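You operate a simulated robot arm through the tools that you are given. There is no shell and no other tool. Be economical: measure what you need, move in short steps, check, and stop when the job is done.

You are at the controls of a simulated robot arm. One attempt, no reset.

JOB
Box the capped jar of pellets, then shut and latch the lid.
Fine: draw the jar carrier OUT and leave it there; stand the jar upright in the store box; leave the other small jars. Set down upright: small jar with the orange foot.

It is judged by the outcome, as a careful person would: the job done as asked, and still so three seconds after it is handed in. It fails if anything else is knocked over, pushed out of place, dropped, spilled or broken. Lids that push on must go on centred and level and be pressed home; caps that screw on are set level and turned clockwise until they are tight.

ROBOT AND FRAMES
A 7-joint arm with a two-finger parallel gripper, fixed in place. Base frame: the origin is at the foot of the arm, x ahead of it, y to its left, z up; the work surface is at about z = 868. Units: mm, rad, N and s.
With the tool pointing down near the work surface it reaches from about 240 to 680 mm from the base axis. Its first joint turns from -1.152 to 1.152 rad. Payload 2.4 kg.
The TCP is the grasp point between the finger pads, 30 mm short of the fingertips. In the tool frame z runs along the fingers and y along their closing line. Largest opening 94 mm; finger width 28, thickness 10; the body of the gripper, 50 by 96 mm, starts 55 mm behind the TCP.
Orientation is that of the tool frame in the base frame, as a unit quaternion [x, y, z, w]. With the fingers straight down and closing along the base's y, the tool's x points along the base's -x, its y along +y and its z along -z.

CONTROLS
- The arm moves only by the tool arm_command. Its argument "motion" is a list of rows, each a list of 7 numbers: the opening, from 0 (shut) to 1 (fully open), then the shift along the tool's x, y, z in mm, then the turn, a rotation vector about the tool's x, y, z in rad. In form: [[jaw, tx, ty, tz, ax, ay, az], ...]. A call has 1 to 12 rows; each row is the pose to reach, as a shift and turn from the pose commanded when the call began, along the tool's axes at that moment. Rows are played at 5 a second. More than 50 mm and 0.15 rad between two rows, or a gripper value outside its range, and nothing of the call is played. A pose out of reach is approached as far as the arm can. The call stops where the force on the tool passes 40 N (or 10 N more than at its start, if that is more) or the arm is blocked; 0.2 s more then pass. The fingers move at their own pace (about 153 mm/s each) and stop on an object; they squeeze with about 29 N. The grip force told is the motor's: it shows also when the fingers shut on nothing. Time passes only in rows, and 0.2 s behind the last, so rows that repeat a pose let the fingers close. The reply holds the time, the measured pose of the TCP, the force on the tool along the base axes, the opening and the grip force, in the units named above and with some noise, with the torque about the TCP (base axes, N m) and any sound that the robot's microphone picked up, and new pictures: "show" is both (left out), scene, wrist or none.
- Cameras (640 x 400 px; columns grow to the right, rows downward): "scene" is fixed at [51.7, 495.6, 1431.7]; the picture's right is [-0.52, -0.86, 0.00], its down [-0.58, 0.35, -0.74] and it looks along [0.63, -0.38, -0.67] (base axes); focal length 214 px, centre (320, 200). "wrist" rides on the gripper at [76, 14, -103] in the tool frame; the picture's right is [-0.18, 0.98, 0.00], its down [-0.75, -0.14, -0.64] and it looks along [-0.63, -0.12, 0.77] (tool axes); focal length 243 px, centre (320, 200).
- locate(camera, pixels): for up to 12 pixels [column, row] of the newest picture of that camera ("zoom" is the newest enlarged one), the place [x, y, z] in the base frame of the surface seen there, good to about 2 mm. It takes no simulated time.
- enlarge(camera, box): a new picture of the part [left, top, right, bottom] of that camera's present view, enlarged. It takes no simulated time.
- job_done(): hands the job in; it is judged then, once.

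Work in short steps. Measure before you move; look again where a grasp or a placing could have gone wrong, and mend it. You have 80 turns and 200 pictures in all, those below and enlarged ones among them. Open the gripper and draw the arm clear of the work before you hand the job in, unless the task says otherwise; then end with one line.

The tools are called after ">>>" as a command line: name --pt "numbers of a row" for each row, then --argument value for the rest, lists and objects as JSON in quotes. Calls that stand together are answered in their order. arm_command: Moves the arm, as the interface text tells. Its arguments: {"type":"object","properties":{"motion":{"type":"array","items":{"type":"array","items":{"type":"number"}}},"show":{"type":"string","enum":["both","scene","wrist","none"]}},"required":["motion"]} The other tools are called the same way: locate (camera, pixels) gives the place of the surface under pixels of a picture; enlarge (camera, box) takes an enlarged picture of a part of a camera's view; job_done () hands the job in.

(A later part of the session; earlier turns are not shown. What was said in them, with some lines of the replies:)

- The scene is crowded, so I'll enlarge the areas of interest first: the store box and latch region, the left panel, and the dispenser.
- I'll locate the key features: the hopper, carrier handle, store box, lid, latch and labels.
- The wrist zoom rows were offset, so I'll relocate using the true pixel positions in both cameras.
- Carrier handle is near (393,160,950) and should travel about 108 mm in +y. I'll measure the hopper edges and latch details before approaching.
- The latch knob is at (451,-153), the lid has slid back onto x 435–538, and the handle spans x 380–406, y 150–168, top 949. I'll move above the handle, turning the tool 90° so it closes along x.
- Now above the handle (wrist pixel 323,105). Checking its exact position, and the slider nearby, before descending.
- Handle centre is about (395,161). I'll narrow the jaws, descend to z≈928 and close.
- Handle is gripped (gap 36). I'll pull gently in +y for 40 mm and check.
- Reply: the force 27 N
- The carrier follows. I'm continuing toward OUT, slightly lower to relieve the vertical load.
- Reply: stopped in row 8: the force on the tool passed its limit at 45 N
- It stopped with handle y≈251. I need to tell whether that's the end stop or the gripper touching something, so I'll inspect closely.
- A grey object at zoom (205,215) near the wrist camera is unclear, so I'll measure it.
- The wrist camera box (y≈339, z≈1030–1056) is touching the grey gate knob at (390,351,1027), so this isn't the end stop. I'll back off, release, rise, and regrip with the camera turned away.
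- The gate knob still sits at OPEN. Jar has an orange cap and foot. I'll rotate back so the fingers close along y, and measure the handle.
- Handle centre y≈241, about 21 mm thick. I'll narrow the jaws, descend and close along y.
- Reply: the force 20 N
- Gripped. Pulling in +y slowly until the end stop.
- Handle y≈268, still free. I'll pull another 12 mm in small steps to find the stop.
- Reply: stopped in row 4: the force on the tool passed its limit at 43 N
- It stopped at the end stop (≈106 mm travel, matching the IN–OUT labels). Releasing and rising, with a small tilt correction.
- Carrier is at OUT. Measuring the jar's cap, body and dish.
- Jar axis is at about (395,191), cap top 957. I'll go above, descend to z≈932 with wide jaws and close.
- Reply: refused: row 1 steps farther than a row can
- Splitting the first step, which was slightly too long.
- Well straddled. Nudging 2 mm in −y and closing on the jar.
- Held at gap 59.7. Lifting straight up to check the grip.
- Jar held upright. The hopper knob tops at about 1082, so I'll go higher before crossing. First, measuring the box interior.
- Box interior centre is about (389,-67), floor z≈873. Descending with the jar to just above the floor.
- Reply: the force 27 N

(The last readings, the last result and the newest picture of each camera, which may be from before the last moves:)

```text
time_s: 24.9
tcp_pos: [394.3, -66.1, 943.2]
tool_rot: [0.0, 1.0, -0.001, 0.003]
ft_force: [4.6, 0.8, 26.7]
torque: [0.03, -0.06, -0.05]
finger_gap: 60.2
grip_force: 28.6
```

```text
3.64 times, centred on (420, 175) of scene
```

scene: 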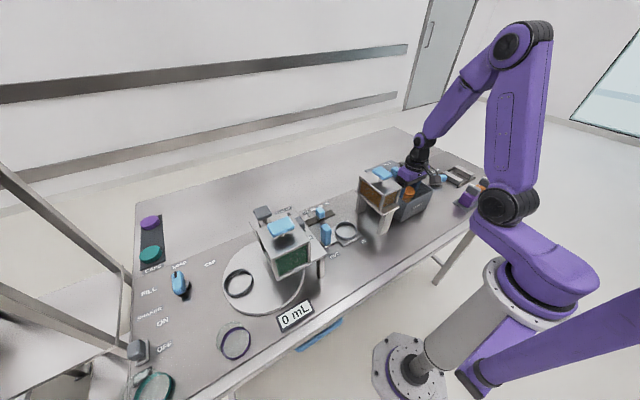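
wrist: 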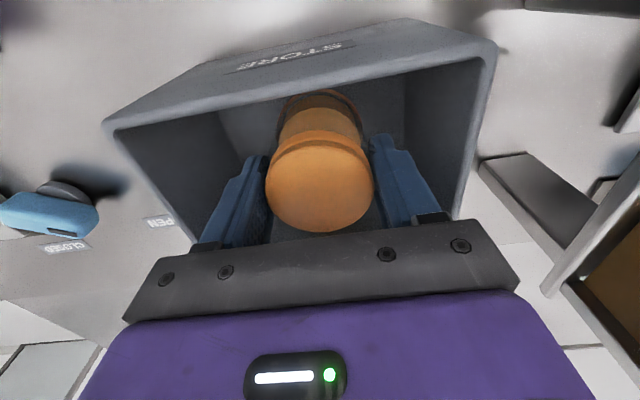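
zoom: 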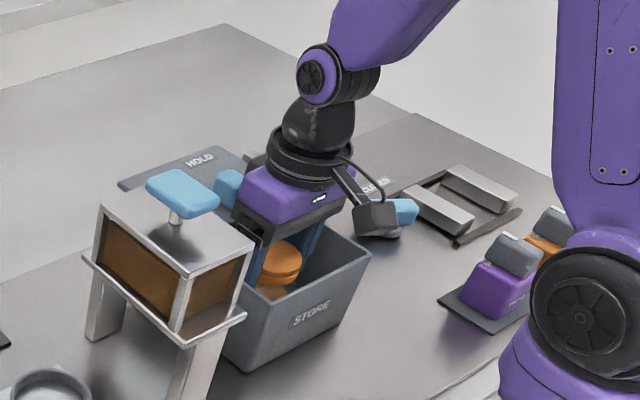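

Contact already at TCP z 943, with 27 N upward. I'll measure the cap top against the rim and the jar before releasing.

>>> locate --camera "wrist" --pixels '[[318, 190], [318, 160], [290, 190], [350, 190], [318, 225], [230, 110], [475, 130], [310, 110], [260, 140], [385, 110]]'

>>> enlarge --camera "wrist" --box '[180, 40, 500, 250]'

>>> enlarge --camera "scene" --box '[385, 160, 440, 210]'

```text
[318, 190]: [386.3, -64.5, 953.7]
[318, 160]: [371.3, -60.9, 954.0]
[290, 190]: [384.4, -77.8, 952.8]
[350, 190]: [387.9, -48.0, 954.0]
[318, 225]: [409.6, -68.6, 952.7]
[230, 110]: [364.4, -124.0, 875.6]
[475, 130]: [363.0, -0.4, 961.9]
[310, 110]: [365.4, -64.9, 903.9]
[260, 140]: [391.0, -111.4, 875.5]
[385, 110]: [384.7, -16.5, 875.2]
```

```text
1.90 times, centred on (340, 145) of wrist
```

zoom: 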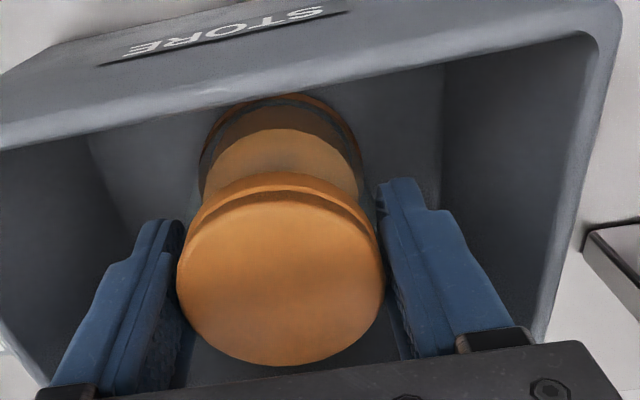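

```text
8.00 times, centred on (412, 185) of scene
```

zoom: 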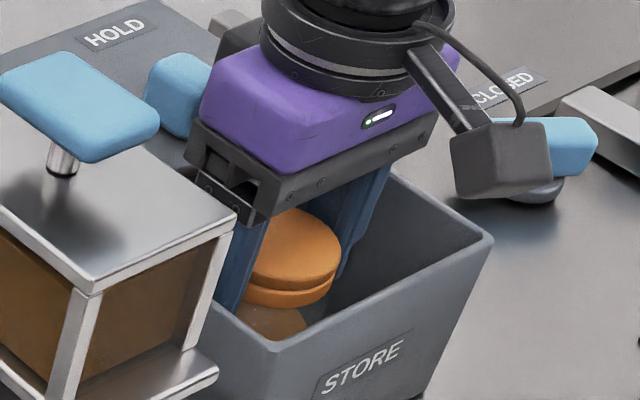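

The jar stands level on the floor (cap top ≈953.5, rim 961), so it had just slid a bit in the jaws. Easing the press, opening, and rising.

>>> arm_command --pt "0 0 0 -1.5 0 0 0" --pt "0.75 0 0 -1.5 0 0 0" --pt "0.8 0 0 -1.5 0 0 0" --pt "0.8 0 0 -20 0 0 0" --pt "0.8 0 0 -50 0 0 0" --pt "0.8 0 0 -90 0 0 0" --pt "0.8 0 0 -130 0 0 0" --pt "0.8 20 0 -160 0 0 0" --pt "0.8 50 0 -190 0 0 0"

>>> enlarge --camera "scene" --box '[375, 140, 475, 215]'

>>> enlarge --camera "wrist" --box '[150, 20, 400, 200]'

```text
time_s: 26.9
tcp_pos: [342.4, -66.1, 1132.1]
tool_rot: [0.001, 1.0, 0.0, 0.0]
ft_force: [0.8, -0.3, -0.3]
torque: [0.01, -0.04, -0.01]
finger_gap: 75.2
grip_force: 0.1
```

scene: 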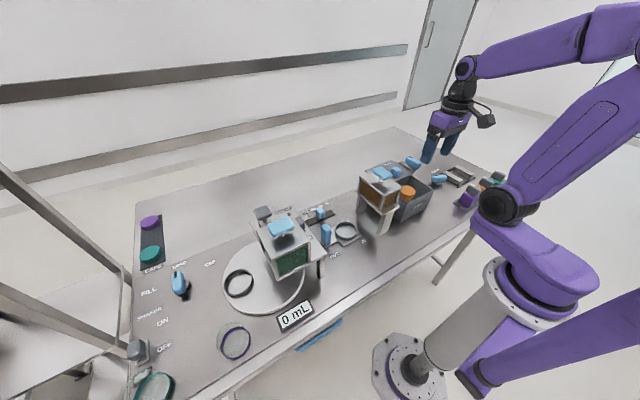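
wrist: 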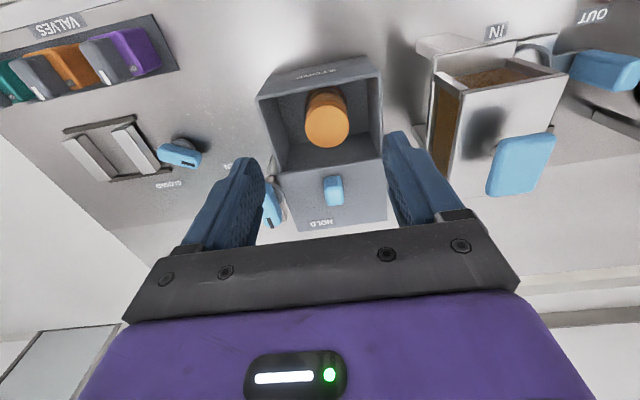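

```text
5.33 times, centred on (425, 178) of scene
```

zoom: 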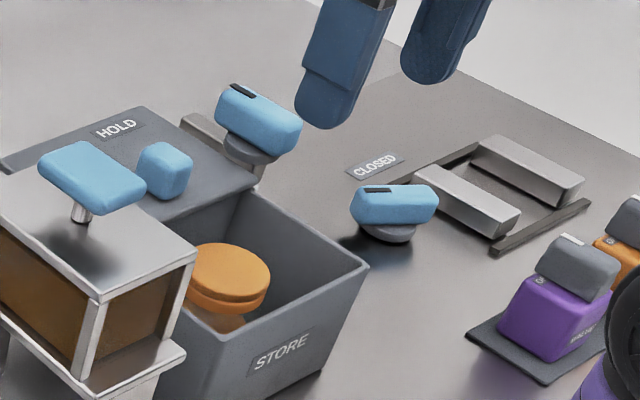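

```text
2.22 times, centred on (275, 110) of wrist
```

zoom: 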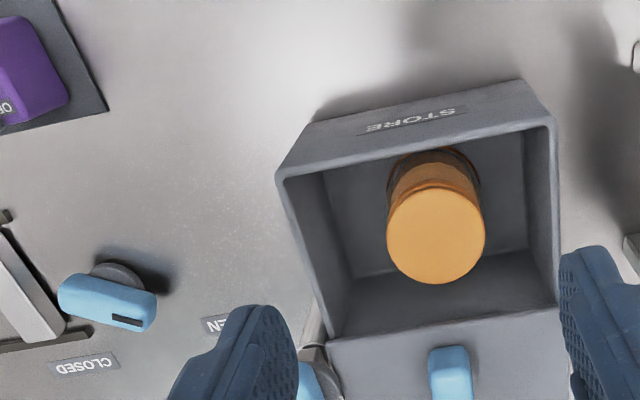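

Jar is upright and centred. Now I'll measure the lid knob, lid edges and latch for the closing step.

>>> locate --camera "wrist" --pixels '[[333, 183], [325, 183], [342, 183], [333, 202], [333, 177], [300, 177], [370, 170], [383, 218], [293, 232], [268, 195], [325, 125], [320, 223]]'

>>> locate --camera "scene" --pixels '[[407, 166], [406, 162], [402, 166], [408, 174], [419, 159], [429, 162], [417, 156], [409, 161], [422, 168]]'

```text
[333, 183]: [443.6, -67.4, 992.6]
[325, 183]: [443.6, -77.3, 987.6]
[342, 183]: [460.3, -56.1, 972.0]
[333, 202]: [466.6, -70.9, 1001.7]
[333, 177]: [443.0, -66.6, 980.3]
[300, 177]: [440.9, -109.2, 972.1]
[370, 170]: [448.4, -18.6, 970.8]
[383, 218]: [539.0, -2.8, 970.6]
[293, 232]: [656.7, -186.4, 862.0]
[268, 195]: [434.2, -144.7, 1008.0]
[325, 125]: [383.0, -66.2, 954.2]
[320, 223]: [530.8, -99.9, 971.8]
```

```text
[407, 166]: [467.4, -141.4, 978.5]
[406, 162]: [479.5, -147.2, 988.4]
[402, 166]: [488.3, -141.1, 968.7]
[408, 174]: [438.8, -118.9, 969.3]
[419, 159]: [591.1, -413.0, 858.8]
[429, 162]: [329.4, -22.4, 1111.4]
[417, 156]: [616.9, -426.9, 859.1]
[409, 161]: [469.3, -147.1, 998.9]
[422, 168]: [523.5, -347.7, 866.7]
```

Lid knob spans x 443–471, y −78…−56, top 1003. I'll grip it along y with the fingertips just above the lid surface (TCP z≈1005).

>>> arm_command --pt "0.5 -40 -1 0 0 0 0" --pt "0.5 -80 -1 10 0 0 0" --pt "0.5 -115 -1 30 0 0 0" --pt "0.5 -115 -1 70 0 0 0" --pt "0.5 -115 -1 105 0 0 0" --pt "0.5 -115 -1 127 0 0 0" --pt "0 -115 -1 127 0 0 0" --pt "0 -115 -1 127 0 0 0"

>>> enlarge --camera "scene" --box '[365, 130, 475, 215]'

```text
time_s: 28.7
tcp_pos: [458.4, -69.7, 1004.9]
tool_rot: [0.002, 1.0, -0.001, 0.001]
ft_force: [-0.9, -14.9, 2.8]
torque: [-0.25, -0.05, 0.32]
finger_gap: 23.3
grip_force: 45.1
```

scene: 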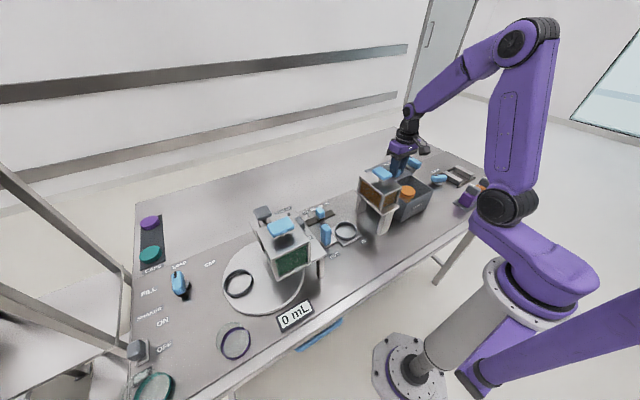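
wrist: 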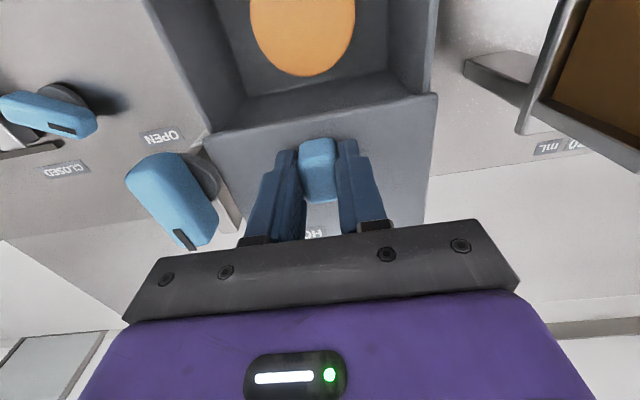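

```text
4.71 times, centred on (420, 172) of scene
```

zoom: 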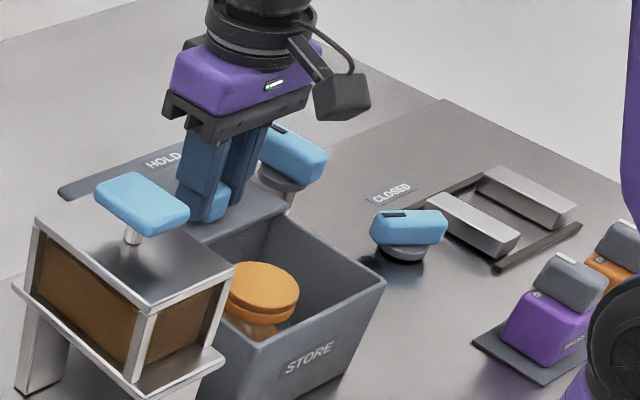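

Knob gripped. Drawing the lid in −x over the box for a first 40 mm.

>>> arm_command --pt "0 4 -1.5 0 0 0 0" --pt "0 12 -1.5 0 0 0 0" --pt "0 20 -1.5 0 0 0 0" --pt "0 30 -1.5 0 0 0 0" --pt "0 40 -1.5 0 0 0 0"

>>> enlarge --camera "scene" --box '[365, 130, 475, 215]'

```text
time_s: 29.9
tcp_pos: [417.9, -69.1, 1005.3]
tool_rot: [0.001, 1.0, 0.001, -0.001]
ft_force: [-0.6, -10.4, -9.8]
torque: [-0.3, -0.55, 0.16]
finger_gap: 23.5
grip_force: 45.3
```

scene: 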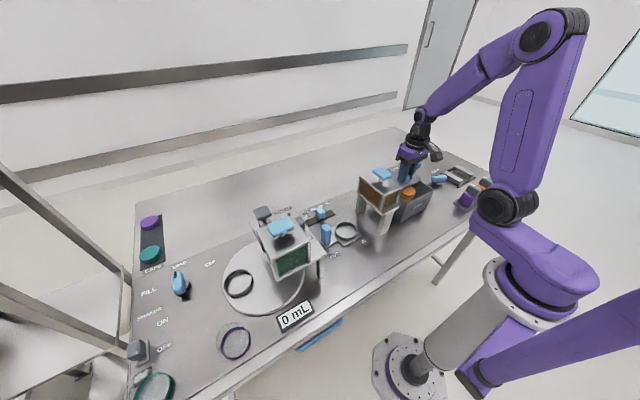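
wrist: 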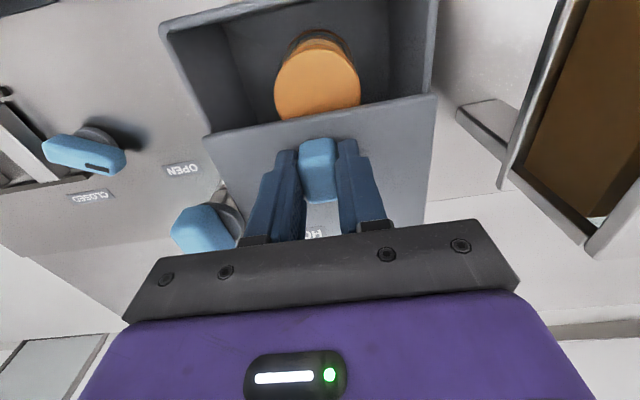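

```text
4.71 times, centred on (420, 172) of scene
```

zoom: 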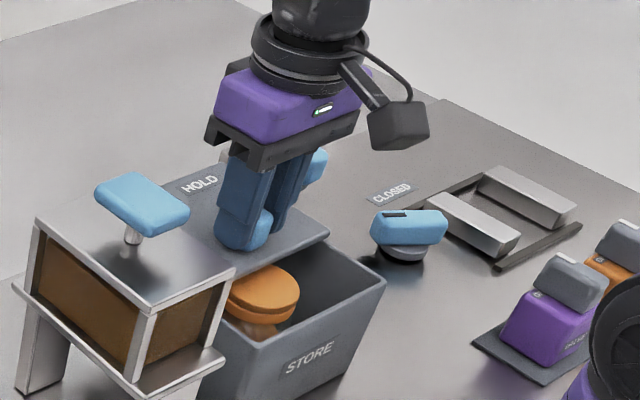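

Lid slides easily with no spring. Continuing to the closed stop, slowing near the end.

>>> arm_command --pt "0 10 -1 0.5 0 0 0" --pt "0 20 -1 0.5 0 0 0" --pt "0 30 -1 0.5 0 0 0" --pt "0 40 -1 0.5 0 0 0" --pt "0 48 -1 0.5 0 0 0" --pt "0 52 -1 0.5 0 0 0" --pt "0 55 -1 0.5 0 0 0" --pt "0 58 -1 0.5 0 0 0" --pt "0 61 -1 0.5 0 0 0" --pt "0 64 -1 0.5 0 0 0"

>>> enlarge --camera "scene" --box '[365, 130, 475, 215]'

```text
time_s: 32.1
tcp_pos: [357.5, -70.8, 1005.8]
tool_rot: [0.001, 1.0, 0.0, 0.005]
ft_force: [26.0, 13.8, -6.4]
torque: [0.32, 0.08, 0.08]
finger_gap: 23.6
grip_force: 44.7
```

scene: 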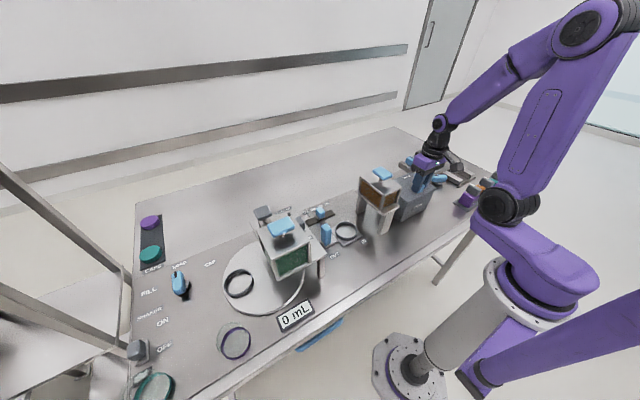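
wrist: 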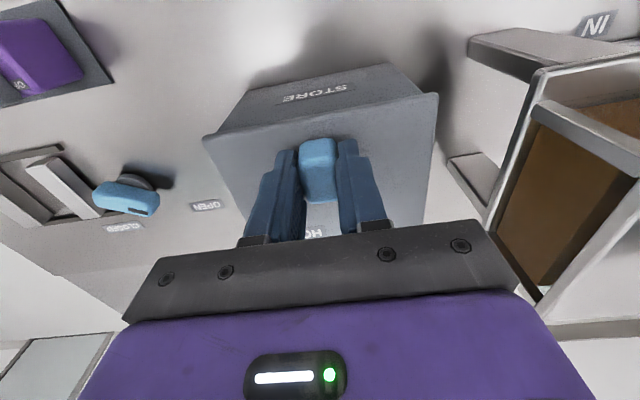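

```text
4.71 times, centred on (420, 172) of scene
```

zoom: 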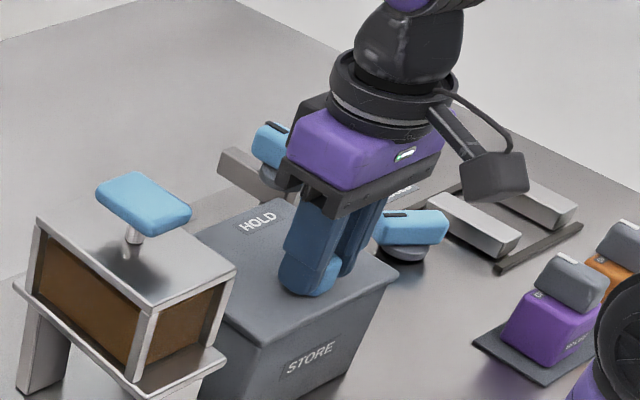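

At the stop (26 N, x=357.5); the lid covers the whole box. I'll ease off, release, rise and watch whether the lid stays.

>>> arm_command --pt "0 -3 0.5 0 0 0 0" --pt "0.35 -3 0.5 0 0 0 0" --pt "0.45 -3 0.5 0 0 0 0" --pt "0.45 -3 0.5 -40 0 0 0" --pt "0.45 -3 0.5 -85 0 0 0" --pt "0.45 -3 0.5 -130 0 0 0"

>>> enlarge --camera "scene" --box '[365, 130, 475, 215]'

>>> enlarge --camera "wrist" --box '[100, 50, 420, 250]'

```text
time_s: 33.5
tcp_pos: [358.0, -71.1, 1137.5]
tool_rot: [0.001, 1.0, 0.0, 0.0]
ft_force: [-0.2, -0.6, -0.4]
torque: [-0.01, -0.02, -0.05]
finger_gap: 42.3
grip_force: 0.0
```

scene: 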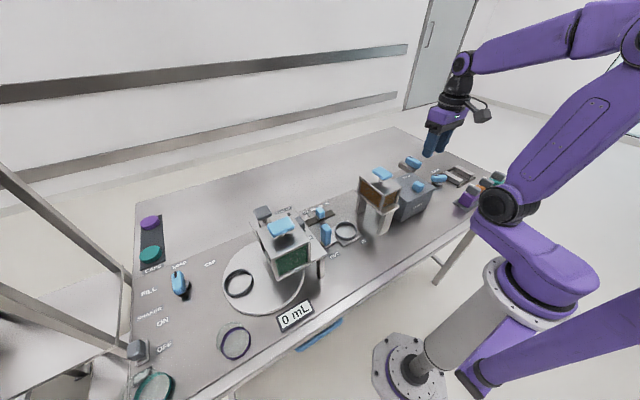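
wrist: 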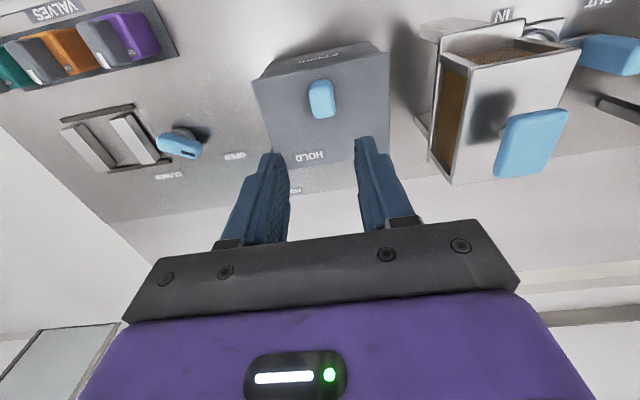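

```text
4.71 times, centred on (420, 172) of scene
```

zoom: 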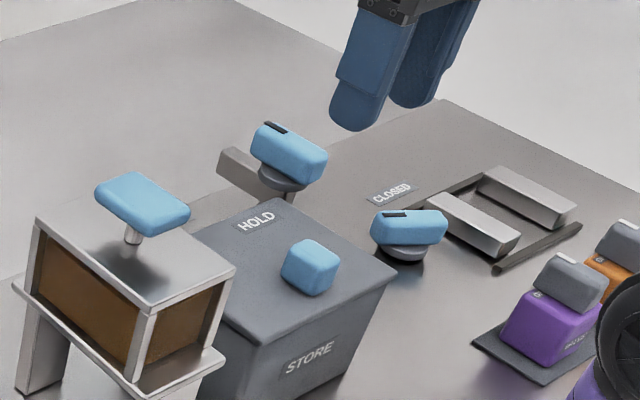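

```text
2.00 times, centred on (260, 150) of wrist
```

zoom: 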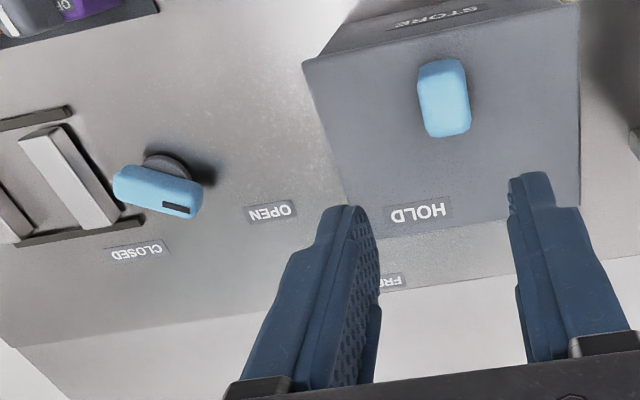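

Lid stays shut. "HOLD" on the lid and "FREE" behind are the latch marks: the knob's mark points to FREE and must turn CCW to HOLD. I'll shift to see the latch clearly.

>>> arm_command --pt "0.5 20 30 -20 0 0 0" --pt "0.5 40 60 -30 0 0 0" --pt "0.5 50 95 -40 0 0 0" --show "wrist"

>>> enlarge --camera "wrist" --box '[90, 50, 330, 200]'

>>> enlarge --camera "scene" --box '[395, 140, 445, 185]'

```text
time_s: 34.3
tcp_pos: [305.9, 25.4, 1175.8]
tool_rot: [0.001, 1.0, 0.0, 0.001]
ft_force: [0.2, -0.8, 0.5]
torque: [0.01, 0.0, -0.01]
finger_gap: 47.1
grip_force: 0.0
```

wrist: 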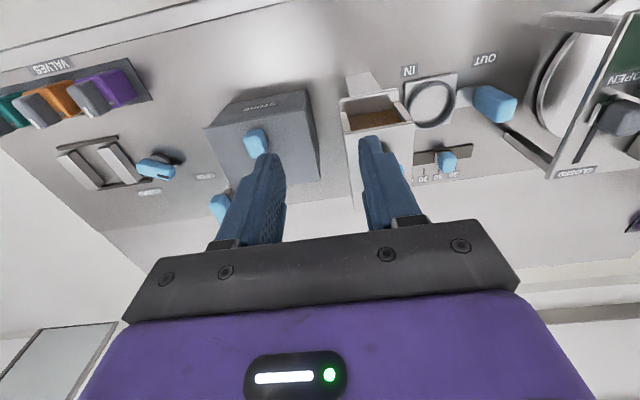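

```text
2.67 times, centred on (210, 125) of wrist
```

zoom: 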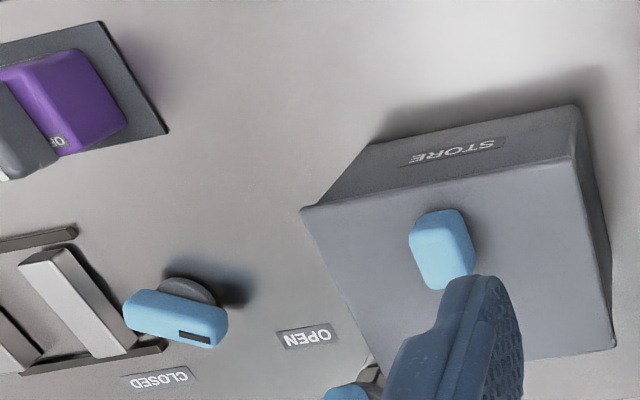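

```text
8.89 times, centred on (420, 162) of scene
```

zoom: 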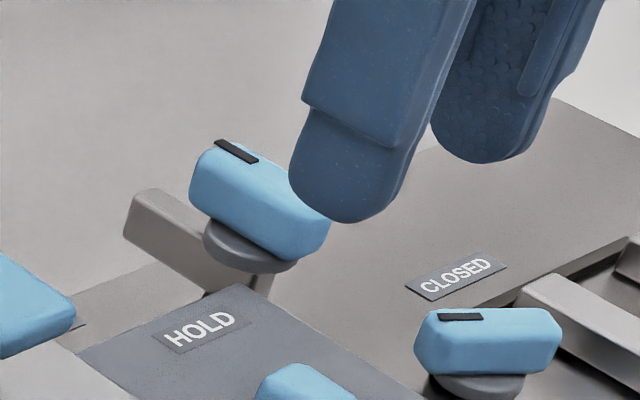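

Clear scene zoom of the latch: knob top around (255,195), round base below, bar to the left. Measuring.

>>> locate --camera "zoom" --pixels '[[218, 150], [236, 152], [275, 185], [325, 215], [200, 175], [265, 225], [305, 240], [230, 245], [270, 262], [150, 195], [135, 230], [200, 335]]'

```text
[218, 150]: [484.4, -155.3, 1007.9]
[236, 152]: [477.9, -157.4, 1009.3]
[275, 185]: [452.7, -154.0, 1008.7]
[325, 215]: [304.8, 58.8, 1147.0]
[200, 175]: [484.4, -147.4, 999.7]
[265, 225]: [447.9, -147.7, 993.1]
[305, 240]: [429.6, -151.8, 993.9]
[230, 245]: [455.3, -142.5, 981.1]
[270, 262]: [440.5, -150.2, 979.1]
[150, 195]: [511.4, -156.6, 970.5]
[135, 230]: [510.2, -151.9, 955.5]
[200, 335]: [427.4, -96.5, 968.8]
```

Latch pivot ≈ (457,−156), knob 57 long in x, top 1011. Moving above it and checking.

>>> arm_command --pt "0.5 -25 -30 0 0 0 0" --pt "0.5 -50 -60 0 0 0 0" --pt "0.5 -75 -91 10 0 0 0" --pt "0.5 -100 -121 25 0 0 0" --pt "0.5 -126 -151 45 0 0 0" --pt "0.5 -151 -181 70 0 0 0" --pt "0.5 -151 -181 90 0 0 0"

>>> enlarge --camera "wrist" --box '[200, 80, 440, 230]'

```text
time_s: 35.9
tcp_pos: [456.4, -157.8, 1084.6]
tool_rot: [0.001, 1.0, 0.0, 0.0]
ft_force: [-0.5, 0.1, 0.1]
torque: [0.04, -0.01, -0.02]
finger_gap: 47.0
grip_force: 0.0
```

scene: 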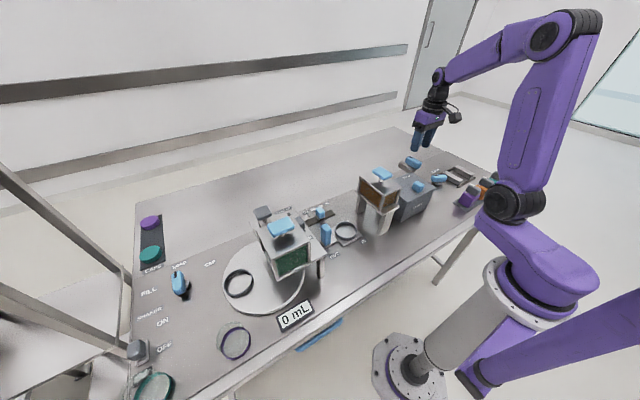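
wrist: 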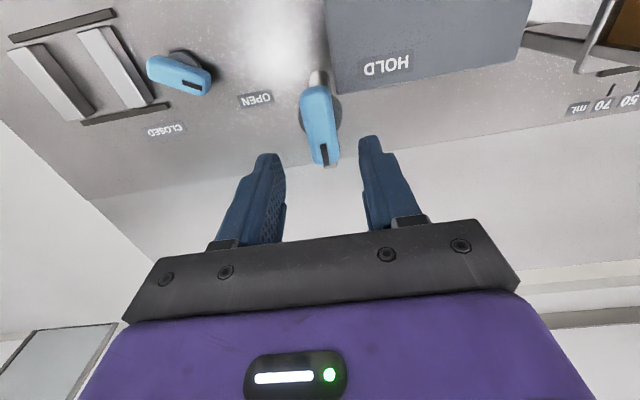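

```text
2.67 times, centred on (320, 155) of wrist
```

zoom: 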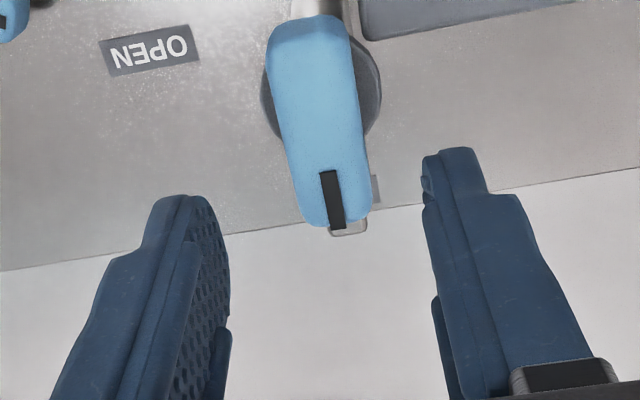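

Knob nicely between the fingers; refining its centre.

>>> locate --camera "zoom" --pixels '[[310, 50], [330, 175], [330, 222], [290, 120], [355, 115], [322, 115], [300, 175], [365, 185], [372, 95], [350, 10]]'

```text
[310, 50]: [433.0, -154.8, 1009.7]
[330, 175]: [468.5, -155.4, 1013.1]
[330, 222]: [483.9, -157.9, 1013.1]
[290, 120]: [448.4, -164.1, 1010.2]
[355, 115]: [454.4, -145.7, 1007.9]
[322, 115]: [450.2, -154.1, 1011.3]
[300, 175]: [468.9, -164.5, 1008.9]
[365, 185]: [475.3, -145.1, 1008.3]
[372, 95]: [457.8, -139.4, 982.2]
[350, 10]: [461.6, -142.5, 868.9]
```

Knob axis (457,−155). Descending to z≈1016 and closing on it.

>>> arm_command --pt "0.45 0 2.5 25 0 0 0" --pt "0.45 0 2.5 50 0 0 0" --pt "0.45 0 2.5 68 0 0 0" --pt "0 0 2.5 68 0 0 0" --pt "0 0 2.5 68 0 0 0" --show "wrist"

```text
time_s: 37.1
tcp_pos: [456.6, -158.2, 1017.8]
tool_rot: [0.002, 1.0, -0.002, 0.002]
ft_force: [-4.6, -22.7, 4.9]
torque: [-0.26, -0.29, 0.33]
finger_gap: 23.6
grip_force: 45.2
```

wrist: 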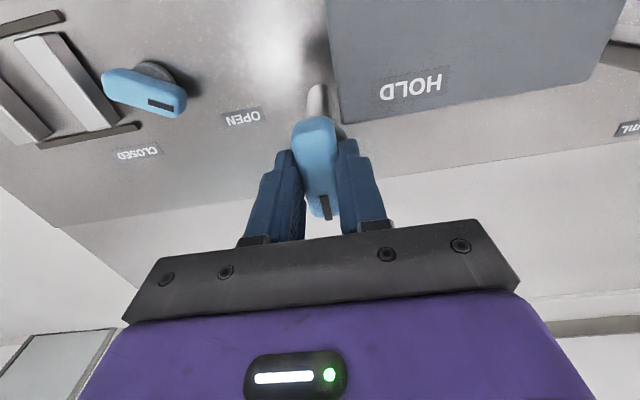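

Gripped, but with 23 N sideways load, so the true axis is ~3 mm further −y. I'll unload by 3 mm and start turning counter-clockwise.

>>> arm_command --pt "0 0 -2.7 0 0 0 0" --pt "0 0 -2.7 0 0 0 -0.1" --pt "0 0 -2.7 0 0 0 -0.2" --pt "0 0 -2.7 0 0 0 -0.3" --pt "0 0 -2.7 0 0 0 -0.4"

>>> enlarge --camera "scene" --box '[395, 140, 445, 185]'

```text
time_s: 38.3
tcp_pos: [457.5, -157.5, 1017.8]
tool_rot: [-0.199, 0.98, -0.001, 0.001]
ft_force: [9.6, -26.6, 1.9]
torque: [0.19, -0.19, 0.0]
finger_gap: 23.8
grip_force: 45.0
```

scene: 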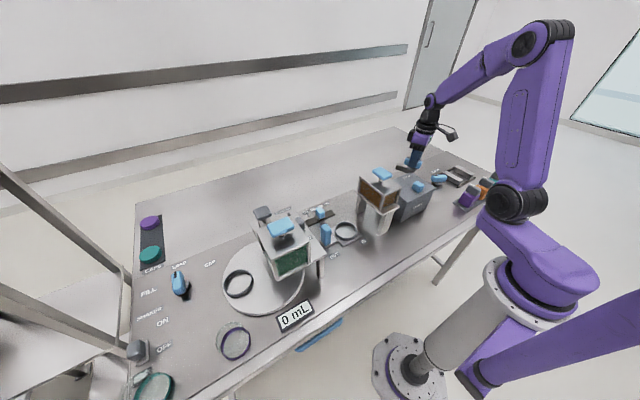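
wrist: 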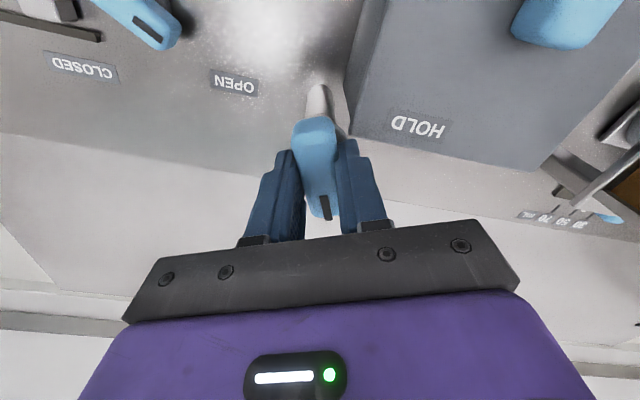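

```text
8.89 times, centred on (420, 162) of scene
```

zoom: 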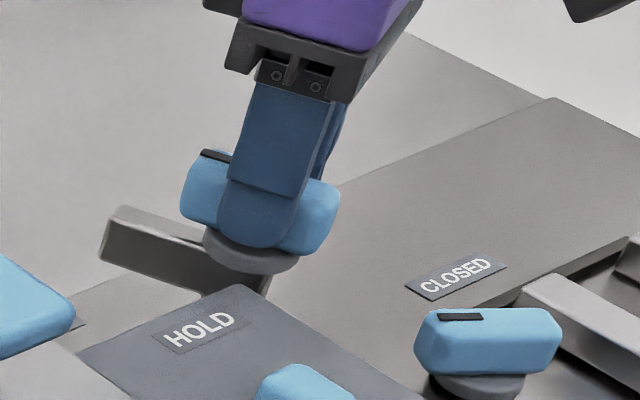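

The bar turns along with the knob. I'll unload another ~1.6 mm and continue turning.

>>> arm_command --pt "0 0 -1.6 0 0 0 0" --pt "0 0 -1.6 0 0 0 -0.1" --pt "0 0 -1.6 0 0 0 -0.2" --pt "0 0 -1.6 0 0 0 -0.3" --pt "0 0 -1.6 0 0 0 -0.4" --show "none"

```text
time_s: 39.5
tcp_pos: [456.9, -159.1, 1017.1]
tool_rot: [-0.389, 0.921, -0.001, 0.001]
ft_force: [1.1, -17.9, 18.5]
torque: [0.46, -0.45, -0.03]
finger_gap: 23.9
grip_force: 45.0
```

Half turned with forces reduced. Continuing another 0.4 rad with a slight unload.

>>> arm_command --pt "0 0.7 -0.7 -0.7 0 0 0" --pt "0 0.7 -0.7 -0.7 0 0 -0.1" --pt "0 0.7 -0.7 -0.7 0 0 -0.2" --pt "0 0.7 -0.7 -0.7 0 0 -0.3" --pt "0 0.7 -0.7 -0.7 0 0 -0.4" --pt "0 0.7 -0.7 -0.7 0 0 -0.5"

>>> enlarge --camera "scene" --box '[385, 140, 445, 195]'

```text
time_s: 40.9
tcp_pos: [457.0, -156.7, 1017.0]
tool_rot: [-0.605, 0.796, 0.0, 0.0]
ft_force: [7.5, -6.6, 6.3]
torque: [-0.01, -0.31, 0.01]
finger_gap: 23.9
grip_force: 45.1
```

scene: 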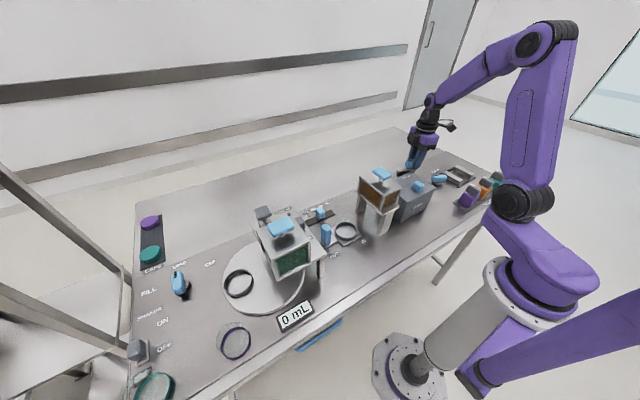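
wrist: 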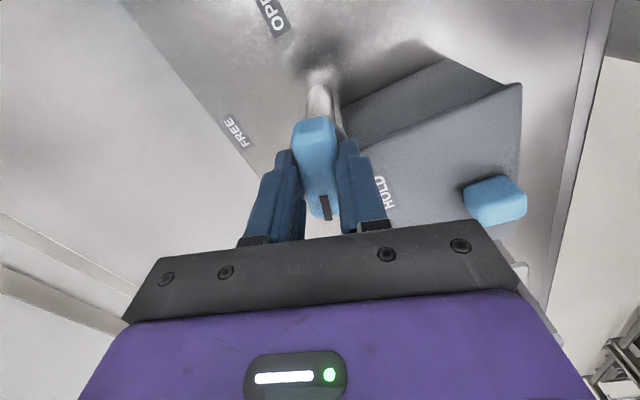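

```text
7.27 times, centred on (415, 168) of scene
```

zoom: 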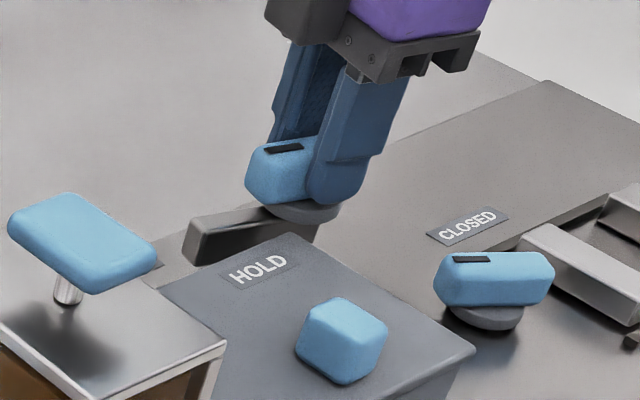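

1.3 rad turned; the bar is swinging behind the lid toward HOLD. Continuing in small steps to the end.

>>> arm_command --pt "0 0 0 0 0 0 -0.07" --pt "0 0 0 0 0 0 -0.14" --pt "0 0 0 0 0 0 -0.2" --pt "0 0 0 0 0 0 -0.26" --pt "0 0 0 0 0 0 -0.31"

>>> enlarge --camera "scene" --box '[385, 140, 445, 195]'

```text
time_s: 42.1
tcp_pos: [457.5, -157.7, 1017.7]
tool_rot: [0.719, -0.695, 0.0, -0.001]
ft_force: [16.9, 1.9, -12.5]
torque: [0.21, -0.12, -1.57]
finger_gap: 24.1
grip_force: 44.6
```

scene: 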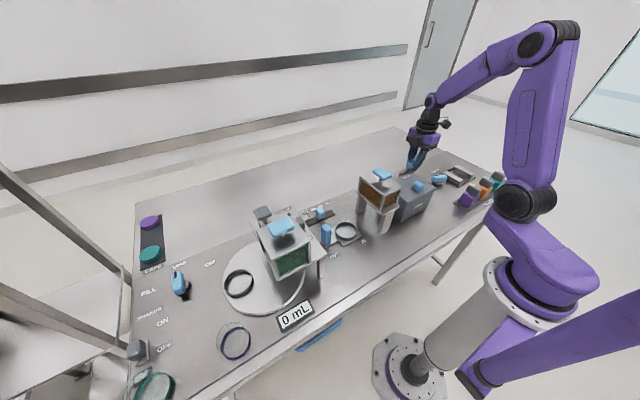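
wrist: 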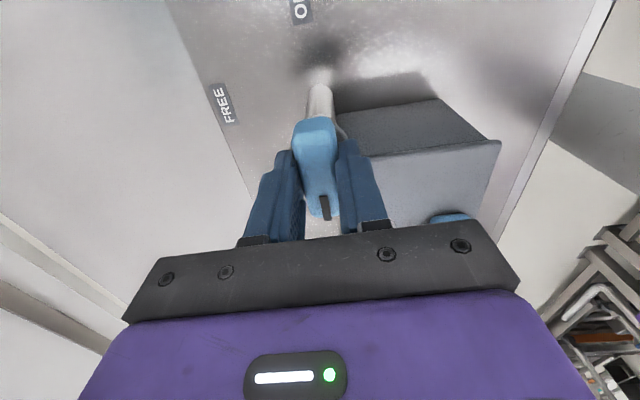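

```text
7.27 times, centred on (415, 168) of scene
```

zoom: 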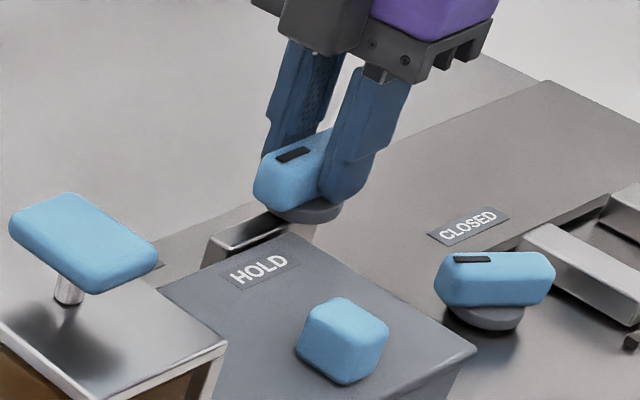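

Resistance torque at 1.6 rad: the latch is at its stop, with the mark pointing to HOLD and the bar behind the lid. Releasing and rising clear.

>>> arm_command --pt "0 0 0 0 0 0 0.03" --pt "0.45 0 0 0 0 0 0.03" --pt "0.5 0 0 0 0 0 0.03" --pt "0.5 0 0 -35 0 0 0.03" --pt "0.5 0 0 -80 0 0 0.03" --pt "0.5 0 0 -125 0 0 0.03" --pt "0.5 0 0 -170 0 0 0.03"

>>> enlarge --camera "scene" --box '[365, 130, 465, 215]'

>>> enlarge --camera "wrist" --box '[220, 60, 480, 220]'

```text
time_s: 43.7
tcp_pos: [457.4, -158.1, 1189.0]
tool_rot: [0.709, -0.705, -0.001, 0.001]
ft_force: [-0.4, -0.8, 0.5]
torque: [0.02, 0.02, 0.0]
finger_gap: 47.2
grip_force: 0.0
```

scene: 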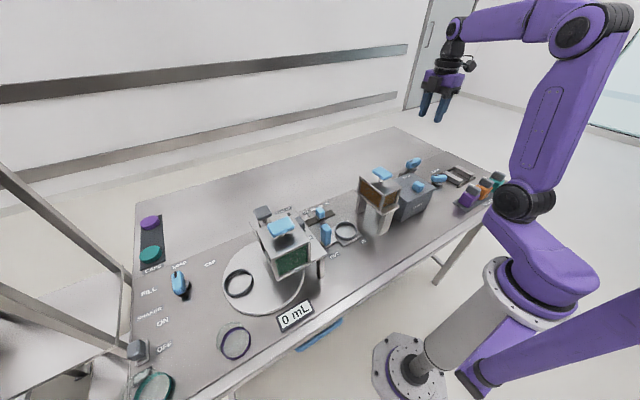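
wrist: 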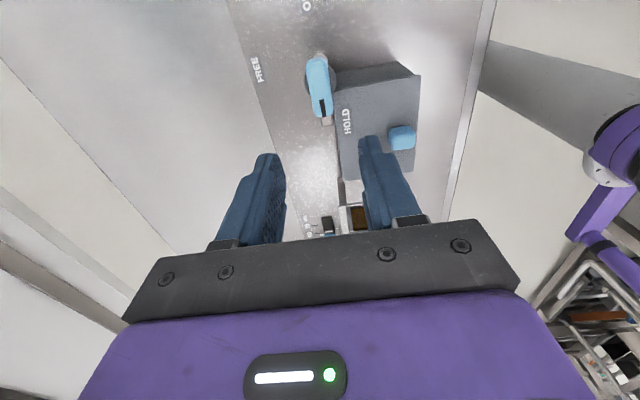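

```text
4.71 times, centred on (415, 172) of scene
```

zoom: 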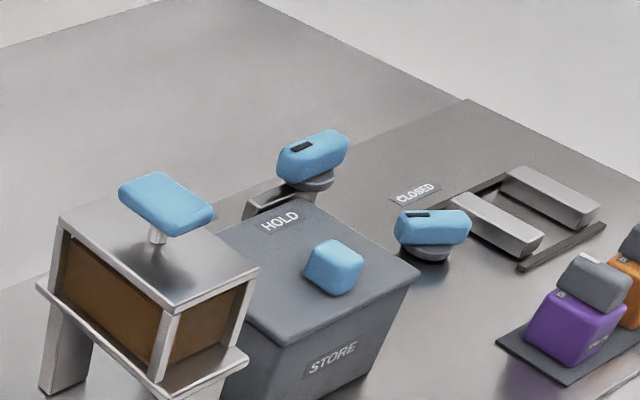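

```text
2.46 times, centred on (350, 140) of wrist
```

zoom: 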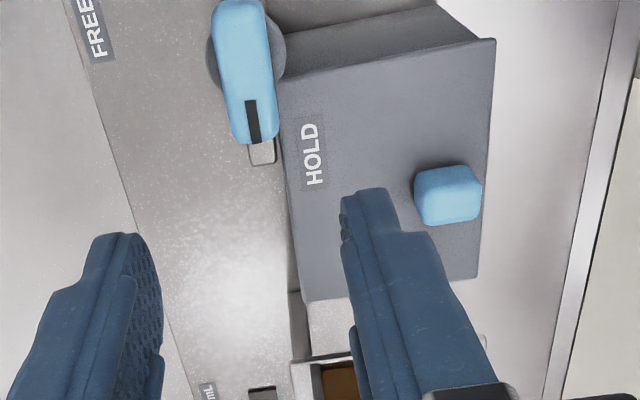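

Latch bar lies directly behind the lid. A last check of the lid position, the carrier at OUT, and the gate knob I brushed.

>>> locate --camera "zoom" --pixels '[[490, 45], [472, 275], [287, 110], [260, 155], [450, 190]]'

>>> enlarge --camera "scene" --box '[240, 190, 380, 280]'

```text
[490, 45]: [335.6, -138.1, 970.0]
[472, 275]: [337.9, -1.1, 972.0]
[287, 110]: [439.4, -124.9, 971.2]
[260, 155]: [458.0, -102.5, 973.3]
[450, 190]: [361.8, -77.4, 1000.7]
```

```text
4.44 times, centred on (310, 235) of scene
```

zoom: 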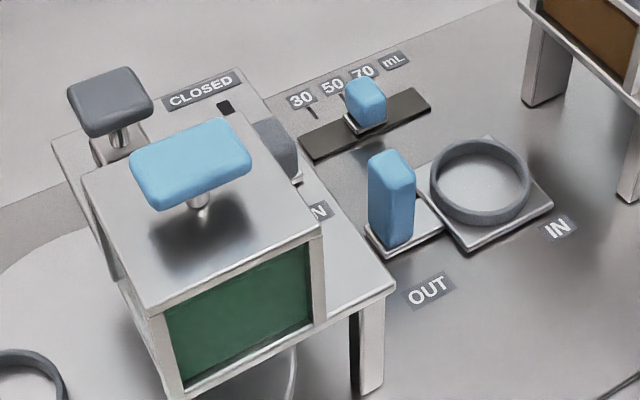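

Lid covers x 336–439, the bar holds it, the carrier is at OUT, and the gate knob is unchanged. Opening the gripper fully and moving a little higher.

>>> arm_command --pt "1 0 0 -20 0 0 0" --pt "1 0 0 -40 0 0 0" --pt "1 0 0 -40 0 0 0" --show "scene"

```text
time_s: 44.5
tcp_pos: [458.4, -158.5, 1229.2]
tool_rot: [0.71, -0.704, -0.001, 0.001]
ft_force: [0.1, 1.0, 0.0]
torque: [0.02, -0.01, -0.01]
finger_gap: 93.9
grip_force: 0.0
```

scene: 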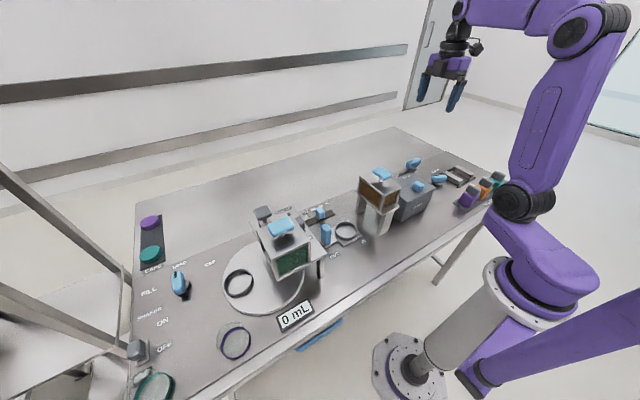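

Everything is in place and the arm is clear, so I'm handing the job in.

>>> job_done

```text
The job is handed in.
```

The orange-footed jar stands upright in the store box with the lid shut and latched, the carrier is left at OUT, and the wrist camera bumped the green hopper's gate knob once, which still sits at OPEN.
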